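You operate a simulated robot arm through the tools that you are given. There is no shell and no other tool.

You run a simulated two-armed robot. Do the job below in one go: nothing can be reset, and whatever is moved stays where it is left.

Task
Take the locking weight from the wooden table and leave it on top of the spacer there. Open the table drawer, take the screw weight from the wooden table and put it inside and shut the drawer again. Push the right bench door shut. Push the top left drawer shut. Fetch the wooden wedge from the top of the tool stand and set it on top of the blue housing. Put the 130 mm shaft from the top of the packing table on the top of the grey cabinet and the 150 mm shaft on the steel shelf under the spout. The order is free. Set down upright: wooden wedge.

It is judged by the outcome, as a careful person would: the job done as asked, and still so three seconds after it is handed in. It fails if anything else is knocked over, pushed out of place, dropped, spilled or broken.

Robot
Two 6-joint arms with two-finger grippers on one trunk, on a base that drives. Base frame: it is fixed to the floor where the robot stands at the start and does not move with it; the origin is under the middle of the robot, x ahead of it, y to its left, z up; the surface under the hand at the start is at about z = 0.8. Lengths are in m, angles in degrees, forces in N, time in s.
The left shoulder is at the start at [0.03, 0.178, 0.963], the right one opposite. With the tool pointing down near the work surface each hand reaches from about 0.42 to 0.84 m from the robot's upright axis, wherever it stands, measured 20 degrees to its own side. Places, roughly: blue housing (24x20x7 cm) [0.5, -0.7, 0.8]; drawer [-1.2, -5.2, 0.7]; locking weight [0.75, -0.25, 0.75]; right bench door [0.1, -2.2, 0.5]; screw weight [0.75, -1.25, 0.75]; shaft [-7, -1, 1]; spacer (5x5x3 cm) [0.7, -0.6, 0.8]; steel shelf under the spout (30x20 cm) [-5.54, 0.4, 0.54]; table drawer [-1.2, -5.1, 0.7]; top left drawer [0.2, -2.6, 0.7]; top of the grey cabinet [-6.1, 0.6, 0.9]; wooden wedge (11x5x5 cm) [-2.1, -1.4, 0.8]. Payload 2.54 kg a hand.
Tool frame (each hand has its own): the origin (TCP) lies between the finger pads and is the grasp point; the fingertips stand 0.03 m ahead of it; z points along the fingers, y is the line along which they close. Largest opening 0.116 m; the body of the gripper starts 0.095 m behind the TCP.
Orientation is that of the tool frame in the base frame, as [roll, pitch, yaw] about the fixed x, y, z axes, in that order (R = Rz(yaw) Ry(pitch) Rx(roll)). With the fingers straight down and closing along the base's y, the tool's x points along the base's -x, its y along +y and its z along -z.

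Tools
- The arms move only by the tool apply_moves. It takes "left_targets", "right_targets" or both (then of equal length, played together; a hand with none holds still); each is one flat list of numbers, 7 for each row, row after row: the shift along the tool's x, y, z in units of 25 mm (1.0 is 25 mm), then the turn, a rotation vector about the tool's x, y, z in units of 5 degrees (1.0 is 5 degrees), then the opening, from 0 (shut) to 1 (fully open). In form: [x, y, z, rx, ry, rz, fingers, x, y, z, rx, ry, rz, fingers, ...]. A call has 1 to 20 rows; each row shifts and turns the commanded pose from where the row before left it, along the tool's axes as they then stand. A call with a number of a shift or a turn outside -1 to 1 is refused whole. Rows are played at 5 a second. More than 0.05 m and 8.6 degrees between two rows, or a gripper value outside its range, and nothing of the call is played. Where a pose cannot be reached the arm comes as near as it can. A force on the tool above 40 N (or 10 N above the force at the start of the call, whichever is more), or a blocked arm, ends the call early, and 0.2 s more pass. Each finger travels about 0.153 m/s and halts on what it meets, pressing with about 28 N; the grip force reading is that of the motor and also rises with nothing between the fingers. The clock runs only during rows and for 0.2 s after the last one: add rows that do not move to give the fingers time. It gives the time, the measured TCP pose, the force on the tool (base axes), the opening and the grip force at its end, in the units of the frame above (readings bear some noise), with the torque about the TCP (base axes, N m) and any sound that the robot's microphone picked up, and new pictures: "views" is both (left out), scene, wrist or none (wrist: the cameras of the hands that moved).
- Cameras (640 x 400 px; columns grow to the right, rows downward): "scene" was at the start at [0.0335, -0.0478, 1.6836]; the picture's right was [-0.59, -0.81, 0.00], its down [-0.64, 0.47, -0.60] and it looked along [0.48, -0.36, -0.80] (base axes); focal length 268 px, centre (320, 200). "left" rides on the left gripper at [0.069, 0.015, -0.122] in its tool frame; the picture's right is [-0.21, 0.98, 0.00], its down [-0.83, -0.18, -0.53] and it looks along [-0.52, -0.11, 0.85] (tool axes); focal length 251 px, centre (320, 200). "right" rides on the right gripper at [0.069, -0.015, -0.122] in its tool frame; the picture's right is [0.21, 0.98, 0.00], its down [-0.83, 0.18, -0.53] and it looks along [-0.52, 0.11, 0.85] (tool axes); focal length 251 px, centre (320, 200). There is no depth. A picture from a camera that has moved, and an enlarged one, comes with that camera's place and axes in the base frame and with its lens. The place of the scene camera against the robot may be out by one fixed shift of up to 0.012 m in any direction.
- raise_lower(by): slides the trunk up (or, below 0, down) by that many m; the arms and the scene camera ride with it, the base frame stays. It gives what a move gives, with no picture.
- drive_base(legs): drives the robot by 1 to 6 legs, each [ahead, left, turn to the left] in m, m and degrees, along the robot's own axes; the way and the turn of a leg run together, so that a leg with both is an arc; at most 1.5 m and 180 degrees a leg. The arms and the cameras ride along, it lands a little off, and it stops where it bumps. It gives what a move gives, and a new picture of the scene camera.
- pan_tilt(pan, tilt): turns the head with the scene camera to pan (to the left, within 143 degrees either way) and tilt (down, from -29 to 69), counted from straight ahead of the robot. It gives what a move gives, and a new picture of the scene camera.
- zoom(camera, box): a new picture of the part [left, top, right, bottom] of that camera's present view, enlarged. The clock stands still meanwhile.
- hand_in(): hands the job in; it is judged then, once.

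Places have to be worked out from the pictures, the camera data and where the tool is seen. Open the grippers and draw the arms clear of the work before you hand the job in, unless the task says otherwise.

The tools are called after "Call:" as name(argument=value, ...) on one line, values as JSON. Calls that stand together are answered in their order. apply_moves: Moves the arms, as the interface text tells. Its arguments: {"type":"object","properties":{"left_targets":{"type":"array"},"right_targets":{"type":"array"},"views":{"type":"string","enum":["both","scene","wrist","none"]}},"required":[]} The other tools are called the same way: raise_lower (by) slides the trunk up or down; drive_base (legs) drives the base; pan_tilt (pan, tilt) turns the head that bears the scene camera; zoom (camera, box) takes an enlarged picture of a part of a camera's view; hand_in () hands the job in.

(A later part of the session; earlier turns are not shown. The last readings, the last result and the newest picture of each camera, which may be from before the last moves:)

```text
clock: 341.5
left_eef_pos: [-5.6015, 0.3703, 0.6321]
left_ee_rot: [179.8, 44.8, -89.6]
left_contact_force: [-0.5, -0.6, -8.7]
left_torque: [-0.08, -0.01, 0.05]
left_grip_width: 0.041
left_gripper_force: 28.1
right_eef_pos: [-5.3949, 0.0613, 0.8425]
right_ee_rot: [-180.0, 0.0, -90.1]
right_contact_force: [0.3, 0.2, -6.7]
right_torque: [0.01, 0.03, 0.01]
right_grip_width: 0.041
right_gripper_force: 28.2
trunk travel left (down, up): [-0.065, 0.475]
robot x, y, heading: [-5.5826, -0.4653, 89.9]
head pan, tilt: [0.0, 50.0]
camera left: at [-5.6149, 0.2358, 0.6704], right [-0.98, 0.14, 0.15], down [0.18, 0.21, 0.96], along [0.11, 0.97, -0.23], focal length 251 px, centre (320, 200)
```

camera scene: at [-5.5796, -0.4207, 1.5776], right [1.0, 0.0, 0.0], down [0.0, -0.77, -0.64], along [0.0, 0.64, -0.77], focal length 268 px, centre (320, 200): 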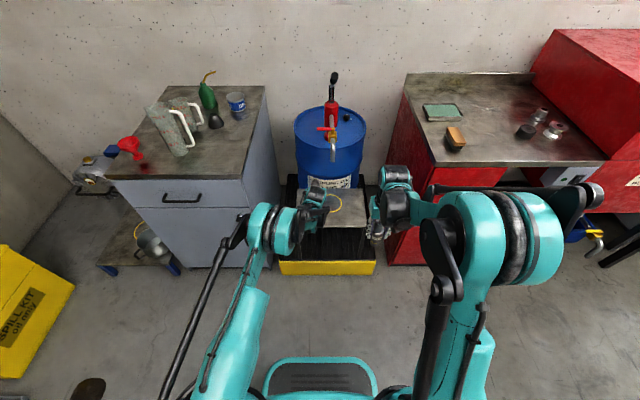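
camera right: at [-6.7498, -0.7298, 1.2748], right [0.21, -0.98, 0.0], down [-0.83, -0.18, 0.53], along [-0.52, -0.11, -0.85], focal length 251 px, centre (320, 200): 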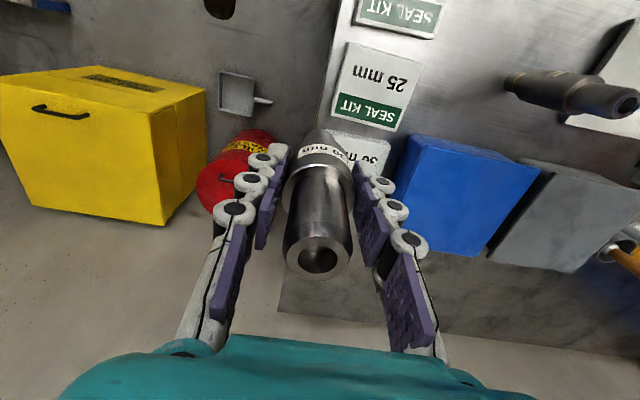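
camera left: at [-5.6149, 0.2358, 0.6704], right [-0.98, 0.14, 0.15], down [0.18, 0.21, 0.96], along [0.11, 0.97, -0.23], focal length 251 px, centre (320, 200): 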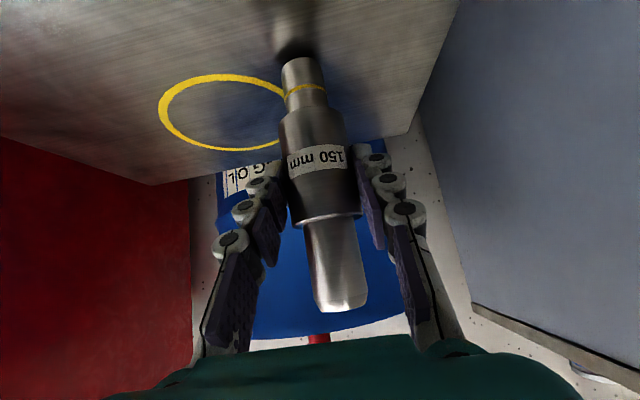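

Nearly there; a few more 1.5 mm steps, watching the force.

Call:
apply_moves(left_targets=[0.045, 0, 0.045, 0, 0, 0, 0.1, 0.045, 0, 0.045, 0, 0, 0, 0.1, 0, 0, 0, 0, 0, 0, 0.1], views="none")

```text
clock: 342.3
left_eef_pos: [-5.601, 0.3684, 0.63]
left_ee_rot: [179.8, 44.8, -89.7]
left_contact_force: [0.5, 0.1, -8.1]
left_torque: [-0.1, 0.01, 0.01]
left_grip_width: 0.041
left_gripper_force: 27.6
right_eef_pos: [-5.3965, 0.0605, 0.8421]
right_ee_rot: [-179.9, 0.0, -90.1]
right_contact_force: [0.2, -0.7, -6.8]
right_torque: [-0.01, -0.01, 0.01]
right_grip_width: 0.0413
right_gripper_force: 27.8
trunk travel left (down, up): [-0.065, 0.475]
robot x, y, heading: [-5.5867, -0.4698, 89.9]
head pan, tilt: [0.0, 50.0]
```

Call:
apply_moves(left_targets=[0.045, 0, 0.045, 0, 0, 0, 0.1, 0.045, 0, 0.045, 0, 0, 0, 0.1, 0, 0, 0, 0, 0, 0, 0.1], views="none")

```text
clock: 343.1
left_eef_pos: [-5.6016, 0.3681, 0.6265]
left_ee_rot: [179.8, 44.8, -89.6]
left_contact_force: [0.2, 0.2, -8.0]
left_torque: [-0.13, 0.0, 0.0]
left_grip_width: 0.0406
left_gripper_force: 27.8
right_eef_pos: [-5.3946, 0.0604, 0.8413]
right_ee_rot: [-179.9, 0.0, -90.1]
right_contact_force: [0.5, -0.3, -7.6]
right_torque: [0.01, -0.02, 0.03]
right_grip_width: 0.0407
right_gripper_force: 27.8
trunk travel left (down, up): [-0.065, 0.475]
robot x, y, heading: [-5.5897, -0.4675, 89.9]
head pan, tilt: [0.0, 50.0]
```

Call:
apply_moves(left_targets=[0.045, 0, 0.045, 0, 0, 0, 0.1, 0.045, 0, 0.045, 0, 0, 0, 0.1, 0, 0, 0, 0, 0, 0, 0.1], views="wrist")

```text
clock: 343.9
left_eef_pos: [-5.6012, 0.3693, 0.6263]
left_ee_rot: [179.8, 45.1, -89.7]
left_contact_force: [-0.5, 7.8, 11.0]
left_torque: [0.73, 0.23, -0.09]
left_grip_width: 0.0407
left_gripper_force: 28.4
right_eef_pos: [-5.3943, 0.0601, 0.8438]
right_ee_rot: [-179.9, 0.1, -90.2]
right_contact_force: [-0.1, -0.6, -7.3]
right_torque: [-0.04, 0.0, 0.03]
right_grip_width: 0.0408
right_gripper_force: 27.9
trunk travel left (down, up): [-0.065, 0.475]
robot x, y, heading: [-5.583, -0.468, 89.8]
head pan, tilt: [0.0, 50.0]
camera left: at [-5.6152, 0.2352, 0.6639], right [-0.98, 0.14, 0.15], down [0.18, 0.21, 0.96], along [0.11, 0.97, -0.23], focal length 251 px, centre (320, 200)
```

left: 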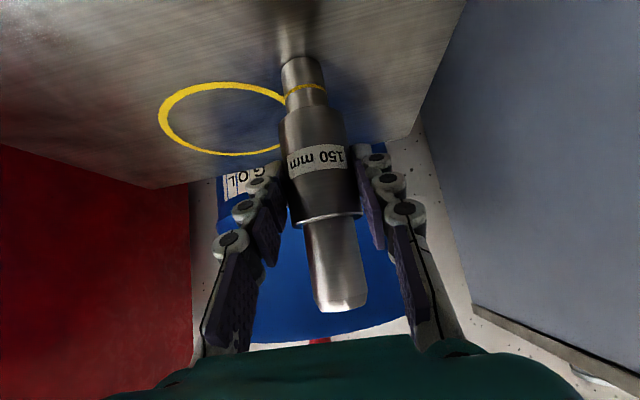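

Contact with the shelf. I ease the pressure slightly and open the fingers slowly.

Call:
apply_moves(left_targets=[-0.02, 0, -0.02, 0, 0, 0, 0.1, 0, 0, 0, 0, 0, 0, 0.34, 0, 0, 0, 0, 0, 0, 0.37, 0, 0, 0, 0, 0, 0, 0.4, 0, 0, 0, 0, 0, 0, 0.45, 0, 0, 0, 0, 0, 0, 0.52, 0, 0, 0, 0, 0, 0, 0.6, 0, 0, 0, 0, 0, 0, 0.6], views="wrist")

```text
clock: 345.7
left_eef_pos: [-5.6015, 0.3695, 0.6255]
left_ee_rot: [179.8, 45.0, -89.7]
left_contact_force: [0.5, -0.3, 0.8]
left_torque: [0.0, 0.01, -0.02]
left_grip_width: 0.0696
left_gripper_force: 0.1
right_eef_pos: [-5.3945, 0.0606, 0.8415]
right_ee_rot: [-179.9, 0.0, -90.2]
right_contact_force: [0.3, -0.6, -6.8]
right_torque: [-0.04, 0.03, -0.01]
right_grip_width: 0.041
right_gripper_force: 28.3
trunk travel left (down, up): [-0.065, 0.475]
robot x, y, heading: [-5.5842, -0.4657, 90.4]
head pan, tilt: [0.0, 50.0]
camera left: at [-5.6151, 0.2352, 0.663], right [-0.98, 0.14, 0.15], down [0.18, 0.21, 0.96], along [0.11, 0.97, -0.23], focal length 251 px, centre (320, 200)
```

left: 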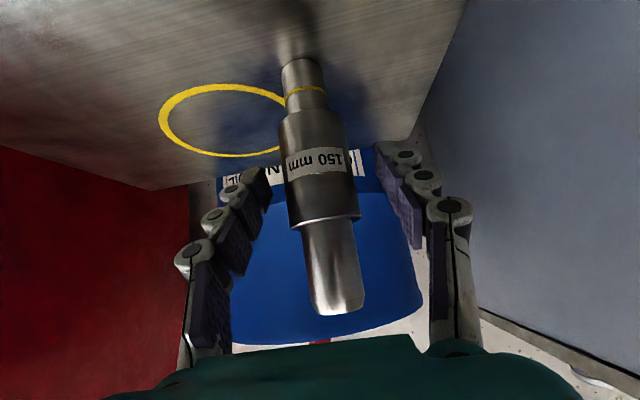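

The 150 mm shaft stands upright on the shelf. I withdraw the left hand back along its finger direction.

Call:
apply_moves(left_targets=[0, 0, -0.4, 0, 0, 0, 0.6, 0, 0, -0.6, 0, 0, 0, 0.6, 0, 0, -0.8, 0, 0, 0, 0.6, 0, 0, -0.8, 0, 0, 0, 0.6, 0, 0, -0.8, 0, 0, 0, 0.6, 0, 0, -0.8, 0, 0, 0, 0.6, 0, 0, -0.8, 0, 0, 0, 0.6, 0, 0, -0.8, 0, 0, 0, 0.6, 0, 0, 0, 0, 0, 0, 0.6], views="both")

Call:
zoom(camera="scene", box=[220, 80, 460, 240])

```text
clock: 347.7
left_eef_pos: [-5.6003, 0.268, 0.7284]
left_ee_rot: [179.8, 44.8, -89.6]
left_contact_force: [-0.5, -1.1, -0.5]
left_torque: [0.03, -0.02, -0.03]
left_grip_width: 0.0698
left_gripper_force: 0.1
right_eef_pos: [-5.3948, 0.0615, 0.8418]
right_ee_rot: [-179.9, 0.0, -90.1]
right_contact_force: [-0.3, 0.7, -7.3]
right_torque: [0.0, -0.01, -0.01]
right_grip_width: 0.041
right_gripper_force: 28.1
trunk travel left (down, up): [-0.065, 0.475]
robot x, y, heading: [-5.5844, -0.4663, 90.2]
head pan, tilt: [0.0, 50.0]
camera scene: at [-5.5796, -0.4231, 1.5777], right [1.0, 0.0, 0.0], down [0.0, -0.77, -0.64], along [0.0, 0.64, -0.77], focal length 268 px, centre (320, 200)
camera left: at [-5.614, 0.1332, 0.7659], right [-0.98, 0.14, 0.15], down [0.18, 0.21, 0.96], along [0.1, 0.97, -0.23], focal length 251 px, centre (320, 200)
```

scene: 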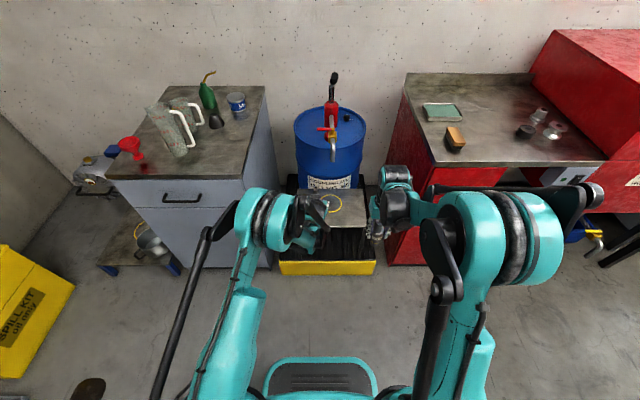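
left: 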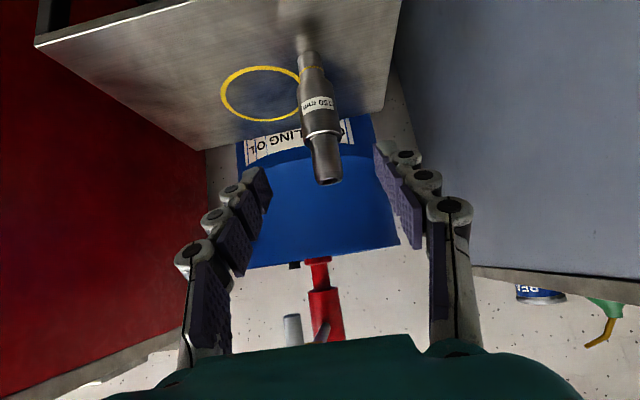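

```text
2.50 times, centred on (340, 160) of scene
camera zoom: at [-5.5796, -0.4231, 1.5777], right [1.0, 0.0, 0.0], down [0.0, -0.77, -0.64], along [0.0, 0.64, -0.77], focal length 670 px, centre (270, 300)
```

zoom: 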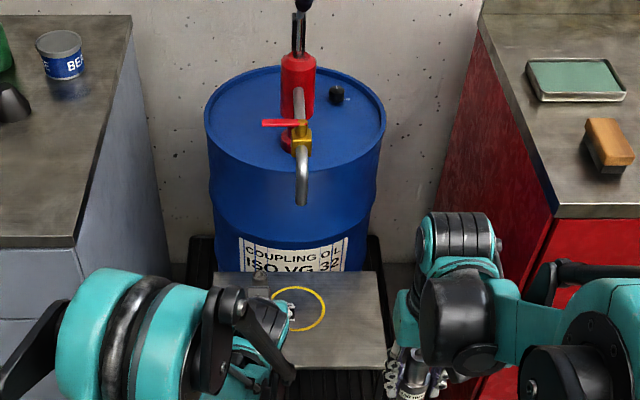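

The shaft stays put. I back off, raise the trunk, and fold the left hand back to vertical and close to the body.

Call:
drive_base(legs=[[-0.3, 0, 0]])

Call:
raise_lower(by=0.28)

Call:
apply_moves(left_targets=[0, 0, 0, 0, 1, 0, 0.6, 0, 0, 0, 0, 1, 0, 0.6, 0, 0, 0, 0, 1, 0, 0.6, 0, 0, 0, 0, 1, 0, 0.6, 0, 0, 0, 0, 1, 0, 0.6, 0, 0, 0, 0, 1, 0, 0.6, 0, 0, 0, 0, 1, 0, 0.6, 0, 0, 0, 0, 1, 0, 0.6, 0, 0, 0, 0, 1, 0, 0.6, 1, 0.6, 0, 0, 0, 0, 0.6, 1, 0.6, 0, 0, 0, 0, 0.6, 1, 0.6, 0, 0, 0, 0, 0.6, 1, 0.6, 0, 0, 0, 0, 0.6, 1, 0.6, 0, 0, 0, 0, 0.6, 1, 0.6, 0, 0, 0, 0, 0.6, 1, 0.6, 0, 0, 0, 0, 0.6, 1, 0.6, 0, 0, 0, 0, 0.6, 1, 0.6, 0, 0, 0, 0, 0.6, 1, 0.6, 0, 0, 0, 0, 0.6], views="scene")

Call:
zoom(camera="scene", box=[120, 40, 440, 240])

```text
clock: 349.7
left_eef_pos: [-5.603, -0.0312, 0.7291]
left_ee_rot: [179.8, 45.0, -89.6]
left_contact_force: [0.4, -0.8, 0.2]
left_torque: [0.0, -0.02, 0.0]
left_grip_width: 0.0696
left_gripper_force: 0.0
right_eef_pos: [-5.396, -0.2386, 0.8427]
right_ee_rot: [-179.9, 0.2, -90.0]
right_contact_force: [0.5, -0.4, -6.9]
right_torque: [-0.03, -0.01, 0.02]
right_grip_width: 0.041
right_gripper_force: 28.2
trunk travel left (down, up): [-0.065, 0.475]
robot x, y, heading: [-5.5875, -0.7662, 90.1]
head pan, tilt: [0.0, 50.0]
camera scene: at [-5.5796, -0.7226, 1.5778], right [1.0, 0.0, 0.0], down [0.0, -0.77, -0.64], along [0.0, 0.64, -0.77], focal length 268 px, centre (320, 200)
```

scene: 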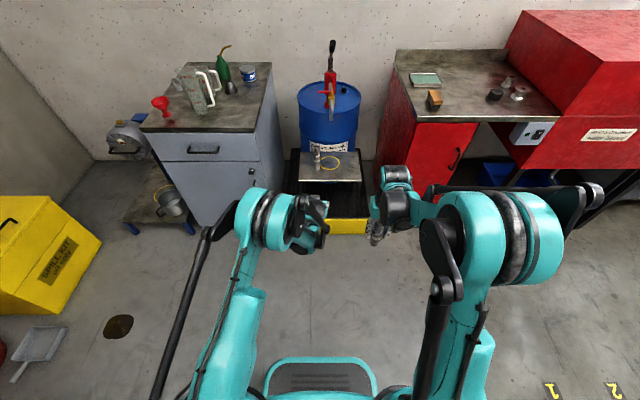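

```text
clock: 352.6
left_eef_pos: [-5.6021, -0.0315, 1.0085]
left_ee_rot: [179.9, 44.9, -89.4]
left_contact_force: [-0.1, -0.4, -0.5]
left_torque: [0.01, 0.03, -0.03]
left_grip_width: 0.0697
left_gripper_force: 0.0
right_eef_pos: [-5.3971, -0.2368, 1.1227]
right_ee_rot: [-179.9, 0.0, -89.9]
right_contact_force: [-0.2, -0.3, -6.7]
right_torque: [-0.01, -0.03, -0.01]
right_grip_width: 0.0408
right_gripper_force: 27.7
trunk travel left (down, up): [-0.345, 0.195]
robot x, y, heading: [-5.5839, -0.7661, 90.2]
head pan, tilt: [0.0, 50.0]
```

```text
clock: 356.6
left_eef_pos: [-5.7492, -0.2842, 1.0085]
left_ee_rot: [179.9, 0.0, -89.2]
left_contact_force: [-0.9, -0.3, -0.6]
left_torque: [0.03, -0.01, 0.01]
left_grip_width: 0.0694
left_gripper_force: 0.0
right_eef_pos: [-5.3969, -0.2382, 1.1225]
right_ee_rot: [-179.9, 0.0, -90.1]
right_contact_force: [0.2, 0.3, -7.2]
right_torque: [-0.02, -0.02, -0.05]
right_grip_width: 0.041
right_gripper_force: 27.3
trunk travel left (down, up): [-0.345, 0.195]
robot x, y, heading: [-5.5855, -0.7606, 90.2]
head pan, tilt: [0.0, 50.0]
camera scene: at [-5.5802, -0.7222, 1.8578], right [1.0, 0.0, 0.0], down [0.0, -0.77, -0.64], along [0.0, 0.64, -0.77], focal length 268 px, centre (320, 200)
```

scene: 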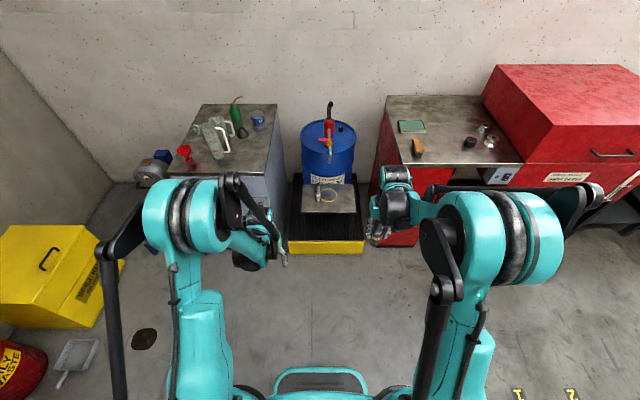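

```text
2.00 times, centred on (280, 140) of scene
camera zoom: at [-5.5802, -0.7222, 1.8578], right [1.0, 0.0, 0.0], down [0.0, -0.77, -0.64], along [0.0, 0.64, -0.77], focal length 536 px, centre (400, 320)
```

zoom: 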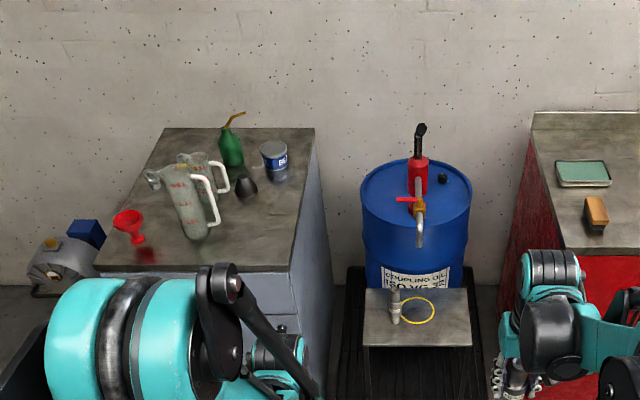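

150 mm shaft stands well on the shelf. Now I move to the cabinet: ahead 0.36 m, then 0.55 m left, keeping the hands in front of it.

Call:
drive_base(legs=[[0.36, 0, 0], [0, 0.545, 0]])

Call:
apply_moves(right_targets=[0, 0, 0, 0, 0, 0, 0.1], views="both")

Call:
zoom(camera="scene", box=[220, 60, 460, 220])

```text
clock: 361.6
left_eef_pos: [-6.2919, 0.08, 1.0086]
left_ee_rot: [179.8, -0.1, -89.6]
left_contact_force: [-0.8, -0.4, 0.3]
left_torque: [0.0, -0.01, -0.02]
left_grip_width: 0.07
left_gripper_force: 0.0
right_eef_pos: [-5.9374, 0.126, 1.122]
right_ee_rot: [-179.9, 0.0, -90.1]
right_contact_force: [0.1, 0.2, -6.4]
right_torque: [-0.03, -0.05, -0.03]
right_grip_width: 0.0407
right_gripper_force: 27.7
trunk travel left (down, up): [-0.345, 0.195]
robot x, y, heading: [-6.1242, -0.3985, 90.4]
head pan, tilt: [0.0, 50.0]
camera scene: at [-6.1229, -0.3581, 1.8577], right [1.0, 0.0, 0.0], down [0.0, -0.77, -0.64], along [0.0, 0.64, -0.77], focal length 268 px, centre (320, 200)
```

scene: 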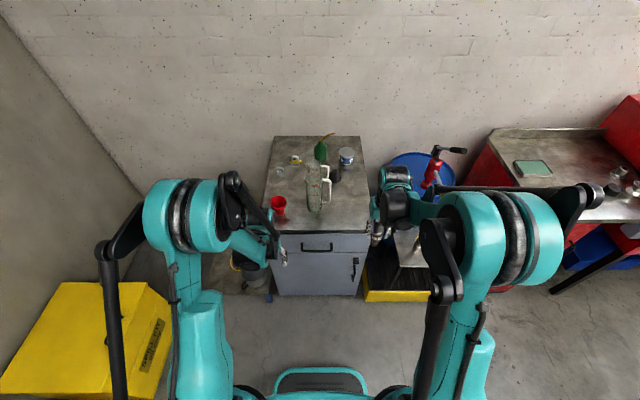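

```text
clock: 362.0
left_eef_pos: [-6.291, 0.0811, 1.0096]
left_ee_rot: [179.8, 0.0, -89.6]
left_contact_force: [0.8, -0.2, -0.3]
left_torque: [-0.01, 0.01, 0.0]
left_grip_width: 0.0698
left_gripper_force: 0.0
right_eef_pos: [-5.9366, 0.125, 1.1227]
right_ee_rot: [-180.0, -0.1, -90.0]
right_contact_force: [-0.1, 0.1, -6.5]
right_torque: [-0.02, 0.04, 0.04]
right_grip_width: 0.0409
right_gripper_force: 27.4
trunk travel left (down, up): [-0.345, 0.195]
robot x, y, heading: [-6.1263, -0.4053, 89.8]
head pan, tilt: [0.0, 50.0]
camera scene: at [-6.1218, -0.358, 1.8577], right [1.0, 0.0, 0.0], down [0.0, -0.77, -0.64], along [0.0, 0.64, -0.77], focal length 268 px, centre (320, 200)
camera right: at [-5.9219, 0.0565, 1.2442], right [-0.98, -0.21, 0.0], down [-0.18, 0.83, 0.53], along [-0.11, 0.52, -0.85], focal length 251 px, centre (320, 200)
```

scene: 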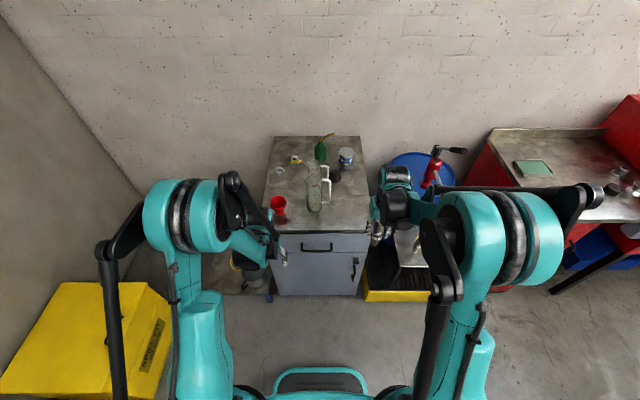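
right: 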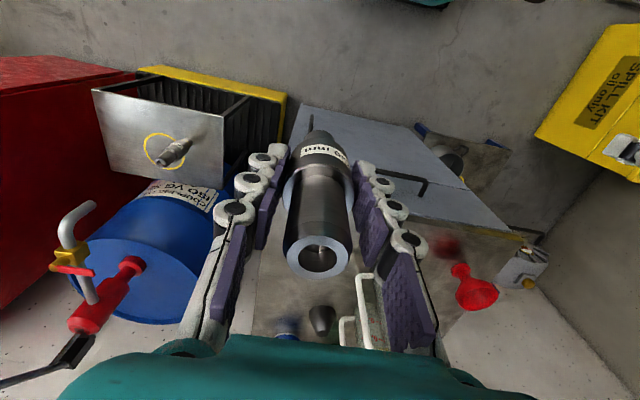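

```text
2.50 times, centred on (340, 140) of scene
camera zoom: at [-6.1218, -0.358, 1.8577], right [1.0, 0.0, 0.0], down [0.0, -0.77, -0.64], along [0.0, 0.64, -0.77], focal length 670 px, centre (270, 350)
```

zoom: 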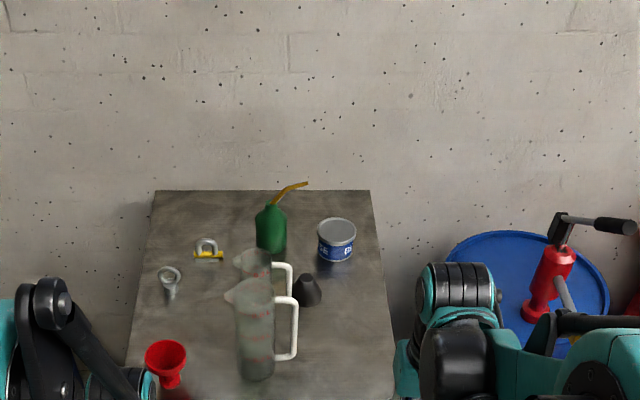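

I need the cabinet top's height more precisely; I zoom the right wrist view on its front edge.

Call:
zoom(camera="right", box=[240, 80, 560, 340])

Call:
apply_moves(left_targets=[0, 0, 0, 0, 0, 0, 0.6], views="wrist")

Call:
zoom(camera="left", box=[0, 60, 320, 320])

```text
1.54 times, centred on (400, 210) of right
camera zoom: at [-5.9219, 0.0565, 1.2442], right [-0.98, -0.21, 0.0], down [-0.18, 0.83, 0.53], along [-0.11, 0.52, -0.85], focal length 387 px, centre (197, 185)
```

zoom: 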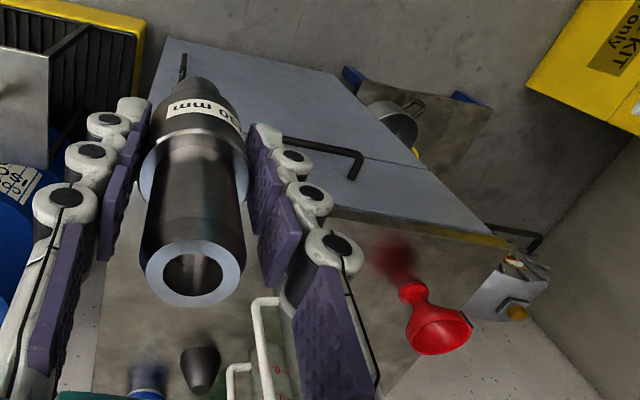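

```text
clock: 362.4
left_eef_pos: [-6.2896, 0.081, 1.0106]
left_ee_rot: [180.0, -0.1, -89.5]
left_contact_force: [0.7, -0.4, 1.1]
left_torque: [0.03, 0.05, 0.0]
left_grip_width: 0.0695
left_gripper_force: 0.1
right_eef_pos: [-5.9375, 0.1246, 1.1229]
right_ee_rot: [-180.0, 0.0, -90.1]
right_contact_force: [-0.6, 0.0, -7.7]
right_torque: [0.0, 0.01, 0.0]
right_grip_width: 0.0412
right_gripper_force: 28.0
trunk travel left (down, up): [-0.345, 0.195]
robot x, y, heading: [-6.1276, -0.4049, 89.9]
head pan, tilt: [0.0, 50.0]
camera left: at [-6.3045, 0.0127, 1.1307], right [-0.98, 0.21, 0.0], down [0.18, 0.83, 0.53], along [0.11, 0.52, -0.85], focal length 251 px, centre (320, 200)
```

left: 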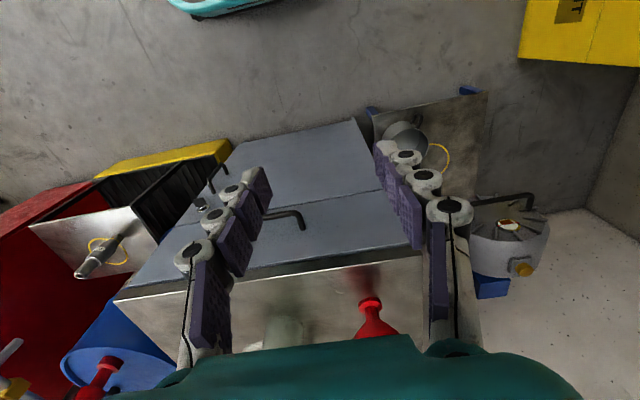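

```text
1.54 times, centred on (160, 190) of left
camera zoom: at [-6.3045, 0.0127, 1.1307], right [-0.98, 0.21, 0.0], down [0.18, 0.83, 0.53], along [0.11, 0.52, -0.85], focal length 387 px, centre (566, 215)
```

zoom: 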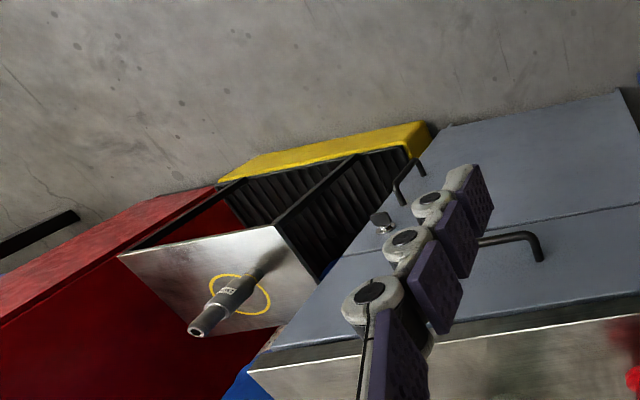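

Cabinet top ≈0.893 with front edge y≈0.27. I pick (-5.955,0.36) between the jug handle and the right edge. I drive 6 cm closer and extend the right hand over it, staying high.

Call:
drive_base(legs=[[0.06, 0, 0]])

Call:
apply_moves(right_targets=[-0.9, 0.1, 0, 0, 0, 0, 0.1, -0.9, 0.1, 0, 0, 0, 0, 0.1, -0.9, 0.1, 0, 0, 0, 0, 0.1, -0.9, 0.1, 0, 0, 0, 0, 0.1, -0.9, 0.1, 0, 0, 0, 0, 0.1, -0.9, 0.1, 0, 0, 0, 0, 0.1, -0.9, 0.1, 0, 0, 0, 0, 0.1, -0.5, 0, 0, 0, 0, 0, 0.1, 0, 0, 0, 0, 0, 0, 0.1], views="both")

Call:
zoom(camera="scene", box=[230, 100, 430, 250])

```text
clock: 363.4
left_eef_pos: [-6.2915, 0.1408, 1.0096]
left_ee_rot: [179.9, -0.2, -89.5]
left_contact_force: [0.3, 0.0, 0.1]
left_torque: [-0.06, 0.03, -0.03]
left_grip_width: 0.0695
left_gripper_force: 0.0
right_eef_pos: [-5.9375, 0.1853, 1.1226]
right_ee_rot: [-179.9, 0.0, -90.1]
right_contact_force: [0.0, 1.5, -7.7]
right_torque: [-0.06, 0.02, -0.02]
right_grip_width: 0.0406
right_gripper_force: 28.3
trunk travel left (down, up): [-0.345, 0.195]
robot x, y, heading: [-6.1252, -0.3454, 89.7]
head pan, tilt: [0.0, 50.0]
camera scene: at [-6.1224, -0.2971, 1.8577], right [1.0, 0.0, 0.0], down [0.0, -0.77, -0.64], along [0.0, 0.64, -0.77], focal length 268 px, centre (320, 200)
```

scene: 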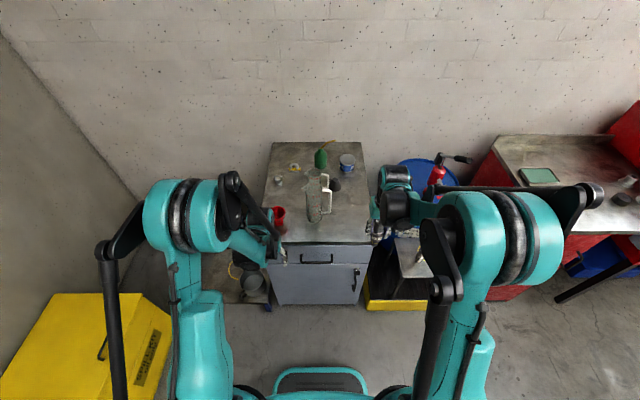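

```text
clock: 365.4
left_eef_pos: [-6.2911, 0.1393, 1.009]
left_ee_rot: [179.8, -0.1, -89.5]
left_contact_force: [0.0, -0.3, -0.9]
left_torque: [-0.01, 0.02, -0.01]
left_grip_width: 0.0695
left_gripper_force: 0.1
right_eef_pos: [-5.9533, 0.3552, 1.1224]
right_ee_rot: [-179.9, 0.0, -90.2]
right_contact_force: [0.2, 0.2, -6.3]
right_torque: [-0.03, 0.01, 0.0]
right_grip_width: 0.0411
right_gripper_force: 28.0
trunk travel left (down, up): [-0.345, 0.195]
robot x, y, heading: [-6.1285, -0.3438, 90.0]
head pan, tilt: [0.0, 50.0]
camera scene: at [-6.1225, -0.2989, 1.8577], right [1.0, 0.0, 0.0], down [0.0, -0.77, -0.64], along [0.0, 0.64, -0.77], focal length 268 px, centre (320, 200)
camera right: at [-5.9392, 0.2856, 1.2452], right [-0.98, -0.21, 0.0], down [-0.18, 0.83, 0.53], along [-0.11, 0.52, -0.85], focal length 251 px, centre (320, 200)
```

scene: 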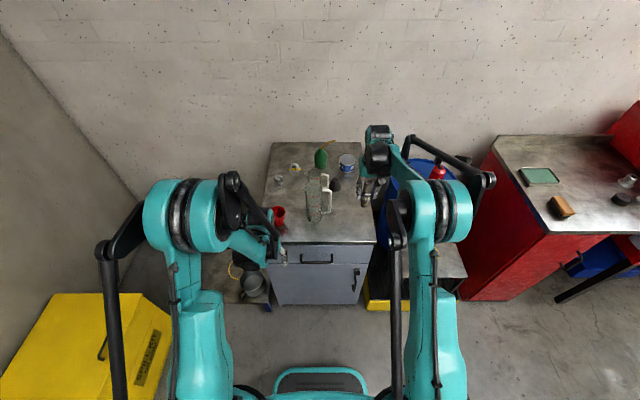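
right: 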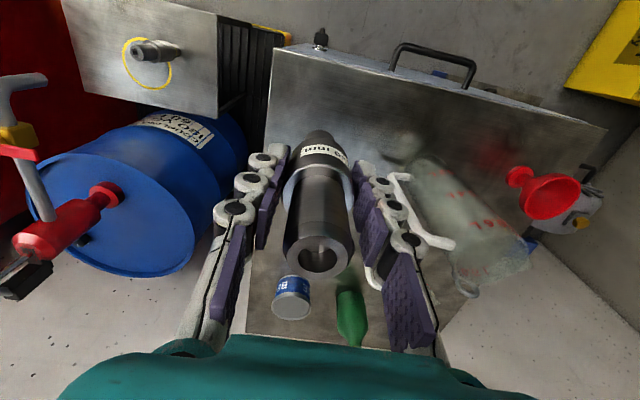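

```text
2.67 times, centred on (330, 175) of scene
camera zoom: at [-6.1225, -0.2989, 1.8577], right [1.0, 0.0, 0.0], down [0.0, -0.77, -0.64], along [0.0, 0.64, -0.77], focal length 715 px, centre (293, 267)
```

zoom: 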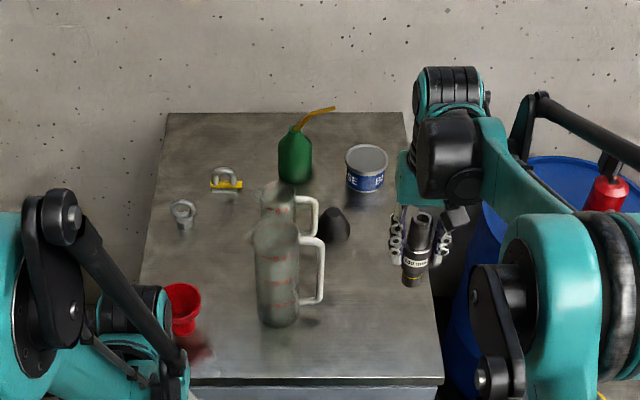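

I check the clearance between the gripper and the jug's handle with a zoom.

Call:
zoom(camera="right", box=[240, 120, 500, 320])

```text
2.00 times, centred on (370, 220) of right
camera zoom: at [-5.9392, 0.2856, 1.2452], right [-0.98, -0.21, 0.0], down [-0.18, 0.83, 0.53], along [-0.11, 0.52, -0.85], focal length 503 px, centre (220, 160)
```

zoom: 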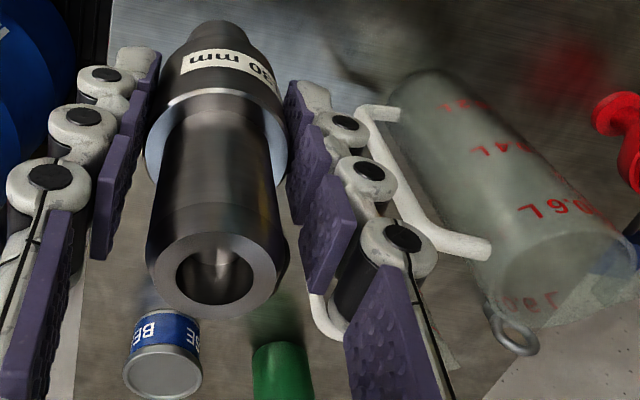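

Handle is ~5 cm clear of the fingers; the cabinet's right edge is at x≈-5.885. I nudge slightly (+0.5 cm x, +1 cm y) and lower to just above the top.

Call:
apply_moves(right_targets=[-0.45, -0.2, 0.3, 0, 0, 0, 0.1, 0, 0, 0.8, 0, 0, 0, 0.1, 0, 0, 0.8, 0, 0, 0, 0.1, 0, 0, 0.8, 0, 0, 0, 0.1, 0, 0, 0.8, 0, 0, 0, 0.1, 0, 0, 0.8, 0, 0, 0, 0.1, 0, 0, 0.7, 0, 0, 0, 0.1, 0, 0, 0, 0, 0, 0, 0.1], views="both")

Call:
zoom(camera="scene", box=[230, 100, 430, 250])

```text
clock: 367.2
left_eef_pos: [-6.2909, 0.139, 1.0086]
left_ee_rot: [179.9, -0.1, -89.4]
left_contact_force: [0.1, -0.1, 1.1]
left_torque: [0.01, 0.03, 0.02]
left_grip_width: 0.0695
left_gripper_force: 0.0
right_eef_pos: [-5.9492, 0.3657, 0.997]
right_ee_rot: [-179.8, 0.0, -90.1]
right_contact_force: [-0.2, 0.8, -6.6]
right_torque: [-0.02, 0.03, -0.01]
right_grip_width: 0.0411
right_gripper_force: 27.8
trunk travel left (down, up): [-0.345, 0.195]
robot x, y, heading: [-6.1253, -0.3455, 90.0]
head pan, tilt: [0.0, 50.0]
camera scene: at [-6.1224, -0.2991, 1.8578], right [1.0, 0.0, 0.0], down [0.0, -0.77, -0.64], along [0.0, 0.64, -0.77], focal length 268 px, centre (320, 200)
camera right: at [-5.9347, 0.2964, 1.119], right [-0.98, -0.21, 0.0], down [-0.18, 0.83, 0.53], along [-0.11, 0.52, -0.85], focal length 251 px, centre (320, 200)
```

scene: 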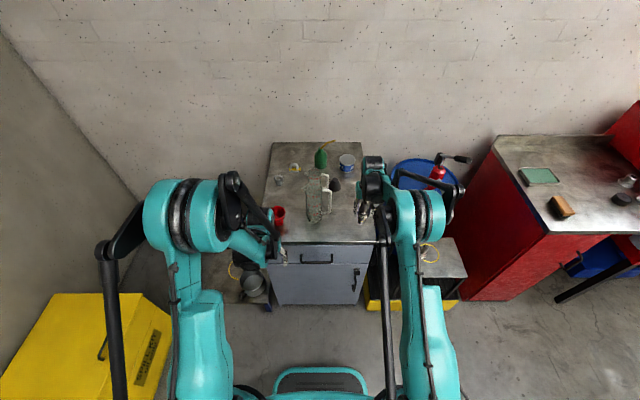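
right: 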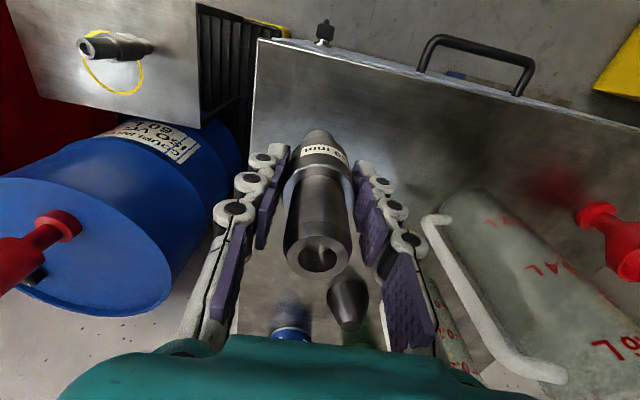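

```text
2.67 times, centred on (330, 175) of scene
camera zoom: at [-6.1224, -0.2991, 1.8578], right [1.0, 0.0, 0.0], down [0.0, -0.77, -0.64], along [0.0, 0.64, -0.77], focal length 715 px, centre (293, 267)
```

zoom: 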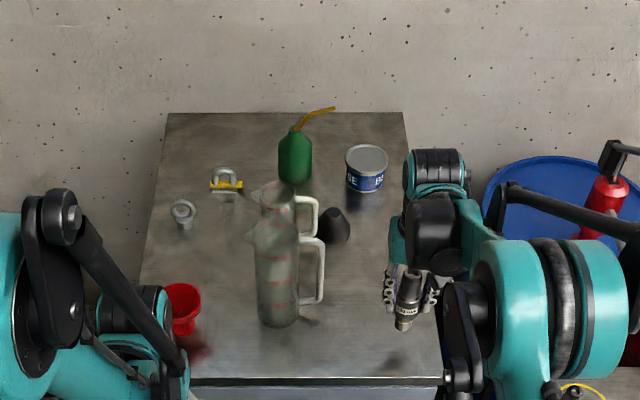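

About 2 cm to go. Lowering in 2 mm steps.

Call:
apply_moves(right_targets=[0, 0, 0.12, 0, 0, 0, 0.1, 0, 0, 0.12, 0, 0, 0, 0.1, 0, 0, 0.12, 0, 0, 0, 0.1, 0, 0, 0.08, 0, 0, 0, 0.1, 0, 0, 0, 0, 0, 0, 0.1], views="none")

```text
clock: 368.4
left_eef_pos: [-6.2911, 0.1394, 1.0083]
left_ee_rot: [179.9, -0.2, -89.5]
left_contact_force: [-0.6, -0.7, 0.2]
left_torque: [0.01, 0.0, -0.04]
left_grip_width: 0.0694
left_gripper_force: 0.1
right_eef_pos: [-5.9512, 0.3662, 0.9863]
right_ee_rot: [-179.9, -0.1, -90.2]
right_contact_force: [0.4, 0.3, -6.4]
right_torque: [-0.06, 0.01, -0.01]
right_grip_width: 0.0409
right_gripper_force: 27.7
trunk travel left (down, up): [-0.345, 0.195]
robot x, y, heading: [-6.1266, -0.3437, 90.0]
head pan, tilt: [0.0, 50.0]
```

Call:
apply_moves(right_targets=[0, 0, 0.08, 0, 0, 0, 0.1, 0, 0, 0.08, 0, 0, 0, 0.1, 0, 0, 0.06, 0, 0, 0, 0.1, 0, 0, 0, 0, 0, 0, 0.1], views="none")

```text
clock: 369.4
left_eef_pos: [-6.2903, 0.1402, 1.0094]
left_ee_rot: [179.8, -0.2, -89.5]
left_contact_force: [-0.1, -0.3, -0.4]
left_torque: [0.01, 0.01, -0.01]
left_grip_width: 0.0697
left_gripper_force: 0.2
right_eef_pos: [-5.9498, 0.3658, 0.9805]
right_ee_rot: [-179.9, 0.0, -90.0]
right_contact_force: [0.3, -0.2, -6.0]
right_torque: [-0.05, 0.01, 0.03]
right_grip_width: 0.0406
right_gripper_force: 27.6
trunk travel left (down, up): [-0.345, 0.195]
robot x, y, heading: [-6.1274, -0.3432, 90.1]
head pan, tilt: [0.0, 50.0]
```

Call:
apply_moves(right_targets=[0, 0, 0.06, 0, 0, 0, 0.1, 0, 0, 0.06, 0, 0, 0, 0.1, 0, 0, 0, 0, 0, 0, 0.1], views="none")

```text
clock: 370.2
left_eef_pos: [-6.2915, 0.1402, 1.0079]
left_ee_rot: [179.9, 0.0, -89.4]
left_contact_force: [0.1, -0.2, 0.1]
left_torque: [0.01, 0.01, -0.01]
left_grip_width: 0.0697
left_gripper_force: 0.1
right_eef_pos: [-5.9479, 0.3676, 0.9773]
right_ee_rot: [-179.9, 0.0, -90.1]
right_contact_force: [-0.1, 0.6, -6.2]
right_torque: [-0.03, 0.0, -0.03]
right_grip_width: 0.0408
right_gripper_force: 27.7
trunk travel left (down, up): [-0.345, 0.195]
robot x, y, heading: [-6.1267, -0.3435, 89.7]
head pan, tilt: [0.0, 50.0]
```

Call:
apply_moves(right_targets=[0, 0, 0.06, 0, 0, 0, 0.1, 0, 0, 0.06, 0, 0, 0, 0.1, 0, 0, 0, 0, 0, 0, 0.1], views="wrist")

Call:
zoom(camera="scene", box=[320, 160, 420, 240])

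```text
clock: 371.0
left_eef_pos: [-6.2912, 0.1396, 1.0075]
left_ee_rot: [179.8, -0.1, -89.5]
left_contact_force: [0.4, -0.5, -0.1]
left_torque: [0.03, 0.0, 0.03]
left_grip_width: 0.0694
left_gripper_force: 0.0
right_eef_pos: [-5.9497, 0.3672, 0.9755]
right_ee_rot: [-179.9, 0.1, -90.1]
right_contact_force: [-0.5, -0.1, -6.8]
right_torque: [-0.03, 0.01, -0.01]
right_grip_width: 0.0408
right_gripper_force: 27.6
trunk travel left (down, up): [-0.345, 0.195]
robot x, y, heading: [-6.1231, -0.3462, 90.1]
head pan, tilt: [0.0, 50.0]
camera right: at [-5.9343, 0.2972, 1.0968], right [-0.98, -0.21, 0.0], down [-0.18, 0.83, 0.53], along [-0.11, 0.52, -0.85], focal length 251 px, centre (320, 200)
```

right: 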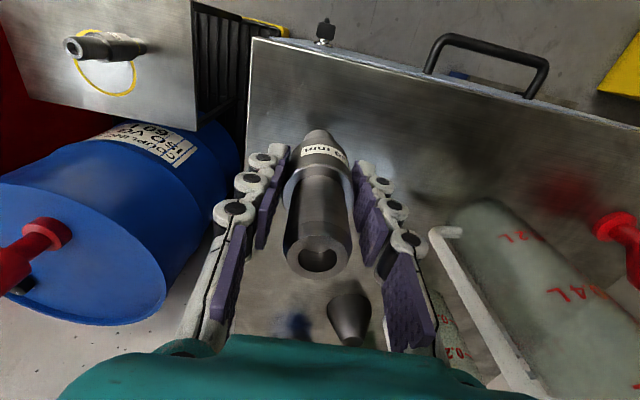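

```text
5.00 times, centred on (370, 200) of scene
camera zoom: at [-6.1224, -0.2987, 1.8577], right [1.0, 0.0, 0.0], down [0.0, -0.77, -0.64], along [0.0, 0.64, -0.77], focal length 1340 px, centre (70, 200)
```

zoom: 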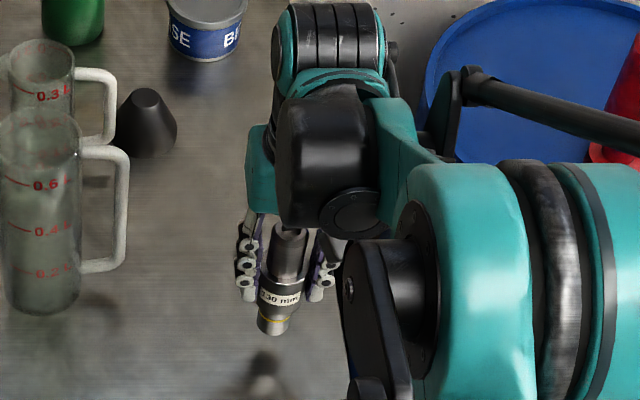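

The reflection suggests ~1.5 cm still to go. Continuing down.

Call:
apply_moves(right_targets=[0, 0, 0.1, 0, 0, 0, 0.1, 0, 0, 0.1, 0, 0, 0, 0.1, 0, 0, 0.1, 0, 0, 0, 0.1, 0, 0, 0.08, 0, 0, 0, 0.1, 0, 0, 0, 0, 0, 0, 0.1], views="none")

Call:
zoom(camera="scene", box=[350, 190, 400, 240])

```text
clock: 372.2
left_eef_pos: [-6.29, 0.1398, 1.0075]
left_ee_rot: [180.0, -0.1, -89.5]
left_contact_force: [0.3, -0.2, -0.5]
left_torque: [-0.01, 0.01, -0.01]
left_grip_width: 0.0693
left_gripper_force: 0.1
right_eef_pos: [-5.9497, 0.366, 0.9647]
right_ee_rot: [-179.8, 0.0, -90.1]
right_contact_force: [0.1, 0.2, -7.1]
right_torque: [-0.03, -0.02, 0.0]
right_grip_width: 0.0406
right_gripper_force: 28.2
trunk travel left (down, up): [-0.345, 0.195]
robot x, y, heading: [-6.1294, -0.3446, 90.0]
head pan, tilt: [0.0, 50.0]
```

```text
8.00 times, centred on (375, 215) of scene
camera zoom: at [-6.1224, -0.2988, 1.8577], right [1.0, 0.0, 0.0], down [0.0, -0.77, -0.64], along [0.0, 0.64, -0.77], focal length 2145 px, centre (-120, 80)
```

zoom: 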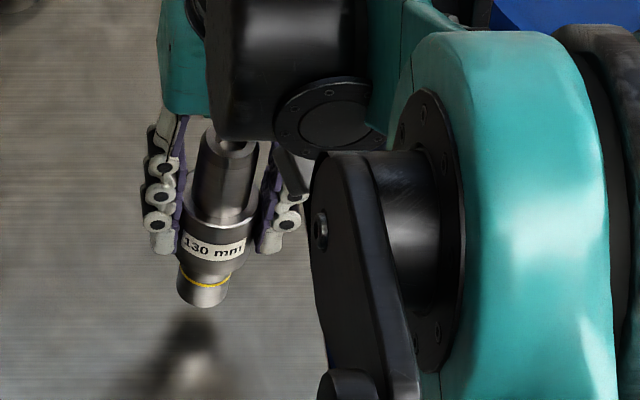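

Still a gap to the shadow; I keep lowering in 2 mm steps until contact.

Call:
apply_moves(right_targets=[0, 0, 0.08, 0, 0, 0, 0.1, 0, 0, 0.08, 0, 0, 0, 0.1, 0, 0, 0.08, 0, 0, 0, 0.1, 0, 0, 0.08, 0, 0, 0, 0.1, 0, 0, 0, 0, 0, 0, 0.1], views="none")

Call:
zoom(camera="scene", box=[350, 190, 400, 240])

```text
clock: 373.4
left_eef_pos: [-6.2904, 0.14, 1.0082]
left_ee_rot: [179.9, -0.2, -89.5]
left_contact_force: [0.8, -0.3, 0.5]
left_torque: [0.0, -0.03, 0.02]
left_grip_width: 0.0695
left_gripper_force: 0.2
right_eef_pos: [-5.9499, 0.3666, 0.9571]
right_ee_rot: [-179.9, 0.0, -90.1]
right_contact_force: [-0.1, -0.4, -7.2]
right_torque: [-0.05, 0.02, 0.02]
right_grip_width: 0.0404
right_gripper_force: 27.9
trunk travel left (down, up): [-0.345, 0.195]
robot x, y, heading: [-6.1268, -0.3409, 89.9]
head pan, tilt: [0.0, 50.0]
```

```text
8.00 times, centred on (375, 215) of scene
camera zoom: at [-6.1224, -0.2987, 1.8577], right [1.0, 0.0, 0.0], down [0.0, -0.77, -0.64], along [0.0, 0.64, -0.77], focal length 2145 px, centre (-120, 80)
```

zoom: 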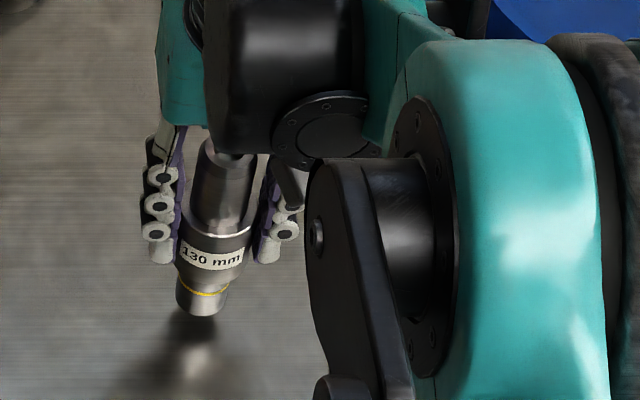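

Closer. A few more steps.

Call:
apply_moves(right_targets=[0, 0, 0.06, 0, 0, 0, 0.1, 0, 0, 0.06, 0, 0, 0, 0.1, 0, 0, 0.06, 0, 0, 0, 0.1, 0, 0, 0, 0, 0, 0, 0.1], views="none")

```text
clock: 374.4
left_eef_pos: [-6.2911, 0.1406, 1.0085]
left_ee_rot: [180.0, -0.1, -89.6]
left_contact_force: [-0.2, 0.5, 0.0]
left_torque: [-0.01, 0.03, 0.01]
left_grip_width: 0.0697
left_gripper_force: 0.1
right_eef_pos: [-5.9507, 0.366, 0.9529]
right_ee_rot: [-179.9, 0.0, -90.1]
right_contact_force: [-0.8, -1.1, -6.7]
right_torque: [-0.05, 0.02, 0.01]
right_grip_width: 0.041
right_gripper_force: 28.3
trunk travel left (down, up): [-0.345, 0.195]
robot x, y, heading: [-6.127, -0.3416, 89.9]
head pan, tilt: [0.0, 50.0]
```

Call:
apply_moves(right_targets=[0, 0, 0.06, 0, 0, 0, 0.1, 0, 0, 0.06, 0, 0, 0, 0.1, 0, 0, 0.06, 0, 0, 0, 0.1, 0, 0, 0, 0, 0, 0, 0.1], views="none")

Call:
zoom(camera="scene", box=[350, 190, 400, 240])

```text
clock: 375.4
left_eef_pos: [-6.2916, 0.1395, 1.0082]
left_ee_rot: [179.9, 0.0, -89.5]
left_contact_force: [-1.2, -0.8, 0.1]
left_torque: [0.02, 0.02, -0.01]
left_grip_width: 0.0697
left_gripper_force: 0.1
right_eef_pos: [-5.9496, 0.3653, 0.9475]
right_ee_rot: [-179.9, 0.0, -90.1]
right_contact_force: [-0.2, -0.1, -7.5]
right_torque: [-0.01, 0.0, 0.0]
right_grip_width: 0.0407
right_gripper_force: 27.8
trunk travel left (down, up): [-0.345, 0.195]
robot x, y, heading: [-6.1265, -0.3421, 89.5]
head pan, tilt: [0.0, 50.0]
```

```text
8.00 times, centred on (375, 215) of scene
camera zoom: at [-6.1224, -0.2987, 1.8577], right [1.0, 0.0, 0.0], down [0.0, -0.77, -0.64], along [0.0, 0.64, -0.77], focal length 2145 px, centre (-120, 80)
```

zoom: 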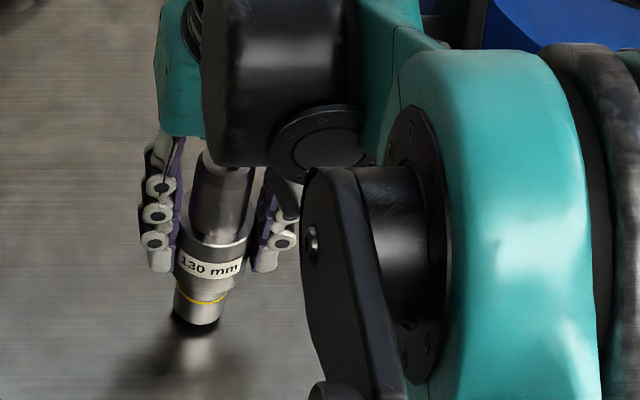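

Almost touching. Another couple of 1.5 mm steps.

Call:
apply_moves(right_targets=[0, 0, 0.06, 0, 0, 0, 0.1, 0, 0, 0.06, 0, 0, 0, 0.1, 0, 0, 0, 0, 0, 0, 0.1], views="none")

```text
clock: 376.2
left_eef_pos: [-6.2914, 0.1401, 1.0093]
left_ee_rot: [179.9, -0.1, -89.6]
left_contact_force: [-0.3, 0.3, 0.3]
left_torque: [-0.05, -0.05, 0.01]
left_grip_width: 0.0695
left_gripper_force: 0.0
right_eef_pos: [-5.9496, 0.367, 0.9451]
right_ee_rot: [-179.9, 0.1, -90.2]
right_contact_force: [0.7, 0.9, -6.8]
right_torque: [0.02, -0.02, -0.04]
right_grip_width: 0.041
right_gripper_force: 27.7
trunk travel left (down, up): [-0.345, 0.195]
robot x, y, heading: [-6.1265, -0.3429, 90.0]
head pan, tilt: [0.0, 50.0]
```

Call:
apply_moves(right_targets=[0, 0, 0.06, 0, 0, 0, 0.1, 0, 0, 0.06, 0, 0, 0, 0.1, 0, 0, 0, 0, 0, 0, 0.1], views="none")

```text
clock: 377.0
left_eef_pos: [-6.2917, 0.139, 1.0088]
left_ee_rot: [179.9, -0.1, -89.4]
left_contact_force: [0.7, -0.6, -0.3]
left_torque: [0.0, 0.01, 0.0]
left_grip_width: 0.0699
left_gripper_force: 0.0
right_eef_pos: [-5.95, 0.3666, 0.9426]
right_ee_rot: [-179.9, -0.1, -90.1]
right_contact_force: [0.2, -0.5, -7.6]
right_torque: [-0.02, -0.01, 0.02]
right_grip_width: 0.0408
right_gripper_force: 28.2
trunk travel left (down, up): [-0.345, 0.195]
robot x, y, heading: [-6.127, -0.34, 89.7]
head pan, tilt: [0.0, 50.0]
```

Call:
apply_moves(right_targets=[0, 0, 0.05, 0, 0, 0, 0.1, 0, 0, 0.05, 0, 0, 0, 0.1, 0, 0, 0, 0, 0, 0, 0.1], views="none")

Call:
zoom(camera="scene", box=[350, 190, 400, 240])

```text
clock: 377.8
left_eef_pos: [-6.291, 0.1378, 1.0094]
left_ee_rot: [180.0, 0.0, -89.4]
left_contact_force: [-0.9, 0.1, -0.7]
left_torque: [0.01, 0.01, 0.0]
left_grip_width: 0.0695
left_gripper_force: 0.0
right_eef_pos: [-5.9497, 0.3655, 0.9415]
right_ee_rot: [-179.9, 0.2, -90.0]
right_contact_force: [1.8, 8.0, 19.6]
right_torque: [0.39, -0.1, 0.08]
right_grip_width: 0.0409
right_gripper_force: 28.2
trunk travel left (down, up): [-0.345, 0.195]
robot x, y, heading: [-6.1247, -0.3397, 89.7]
head pan, tilt: [0.0, 50.0]
```

```text
8.00 times, centred on (375, 215) of scene
camera zoom: at [-6.123, -0.3012, 1.858], right [1.0, 0.0, 0.0], down [0.0, -0.77, -0.64], along [0.0, 0.64, -0.77], focal length 2145 px, centre (-120, 80)
```

zoom: 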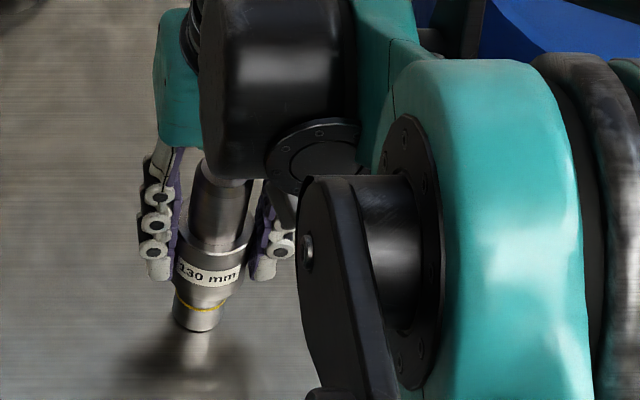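

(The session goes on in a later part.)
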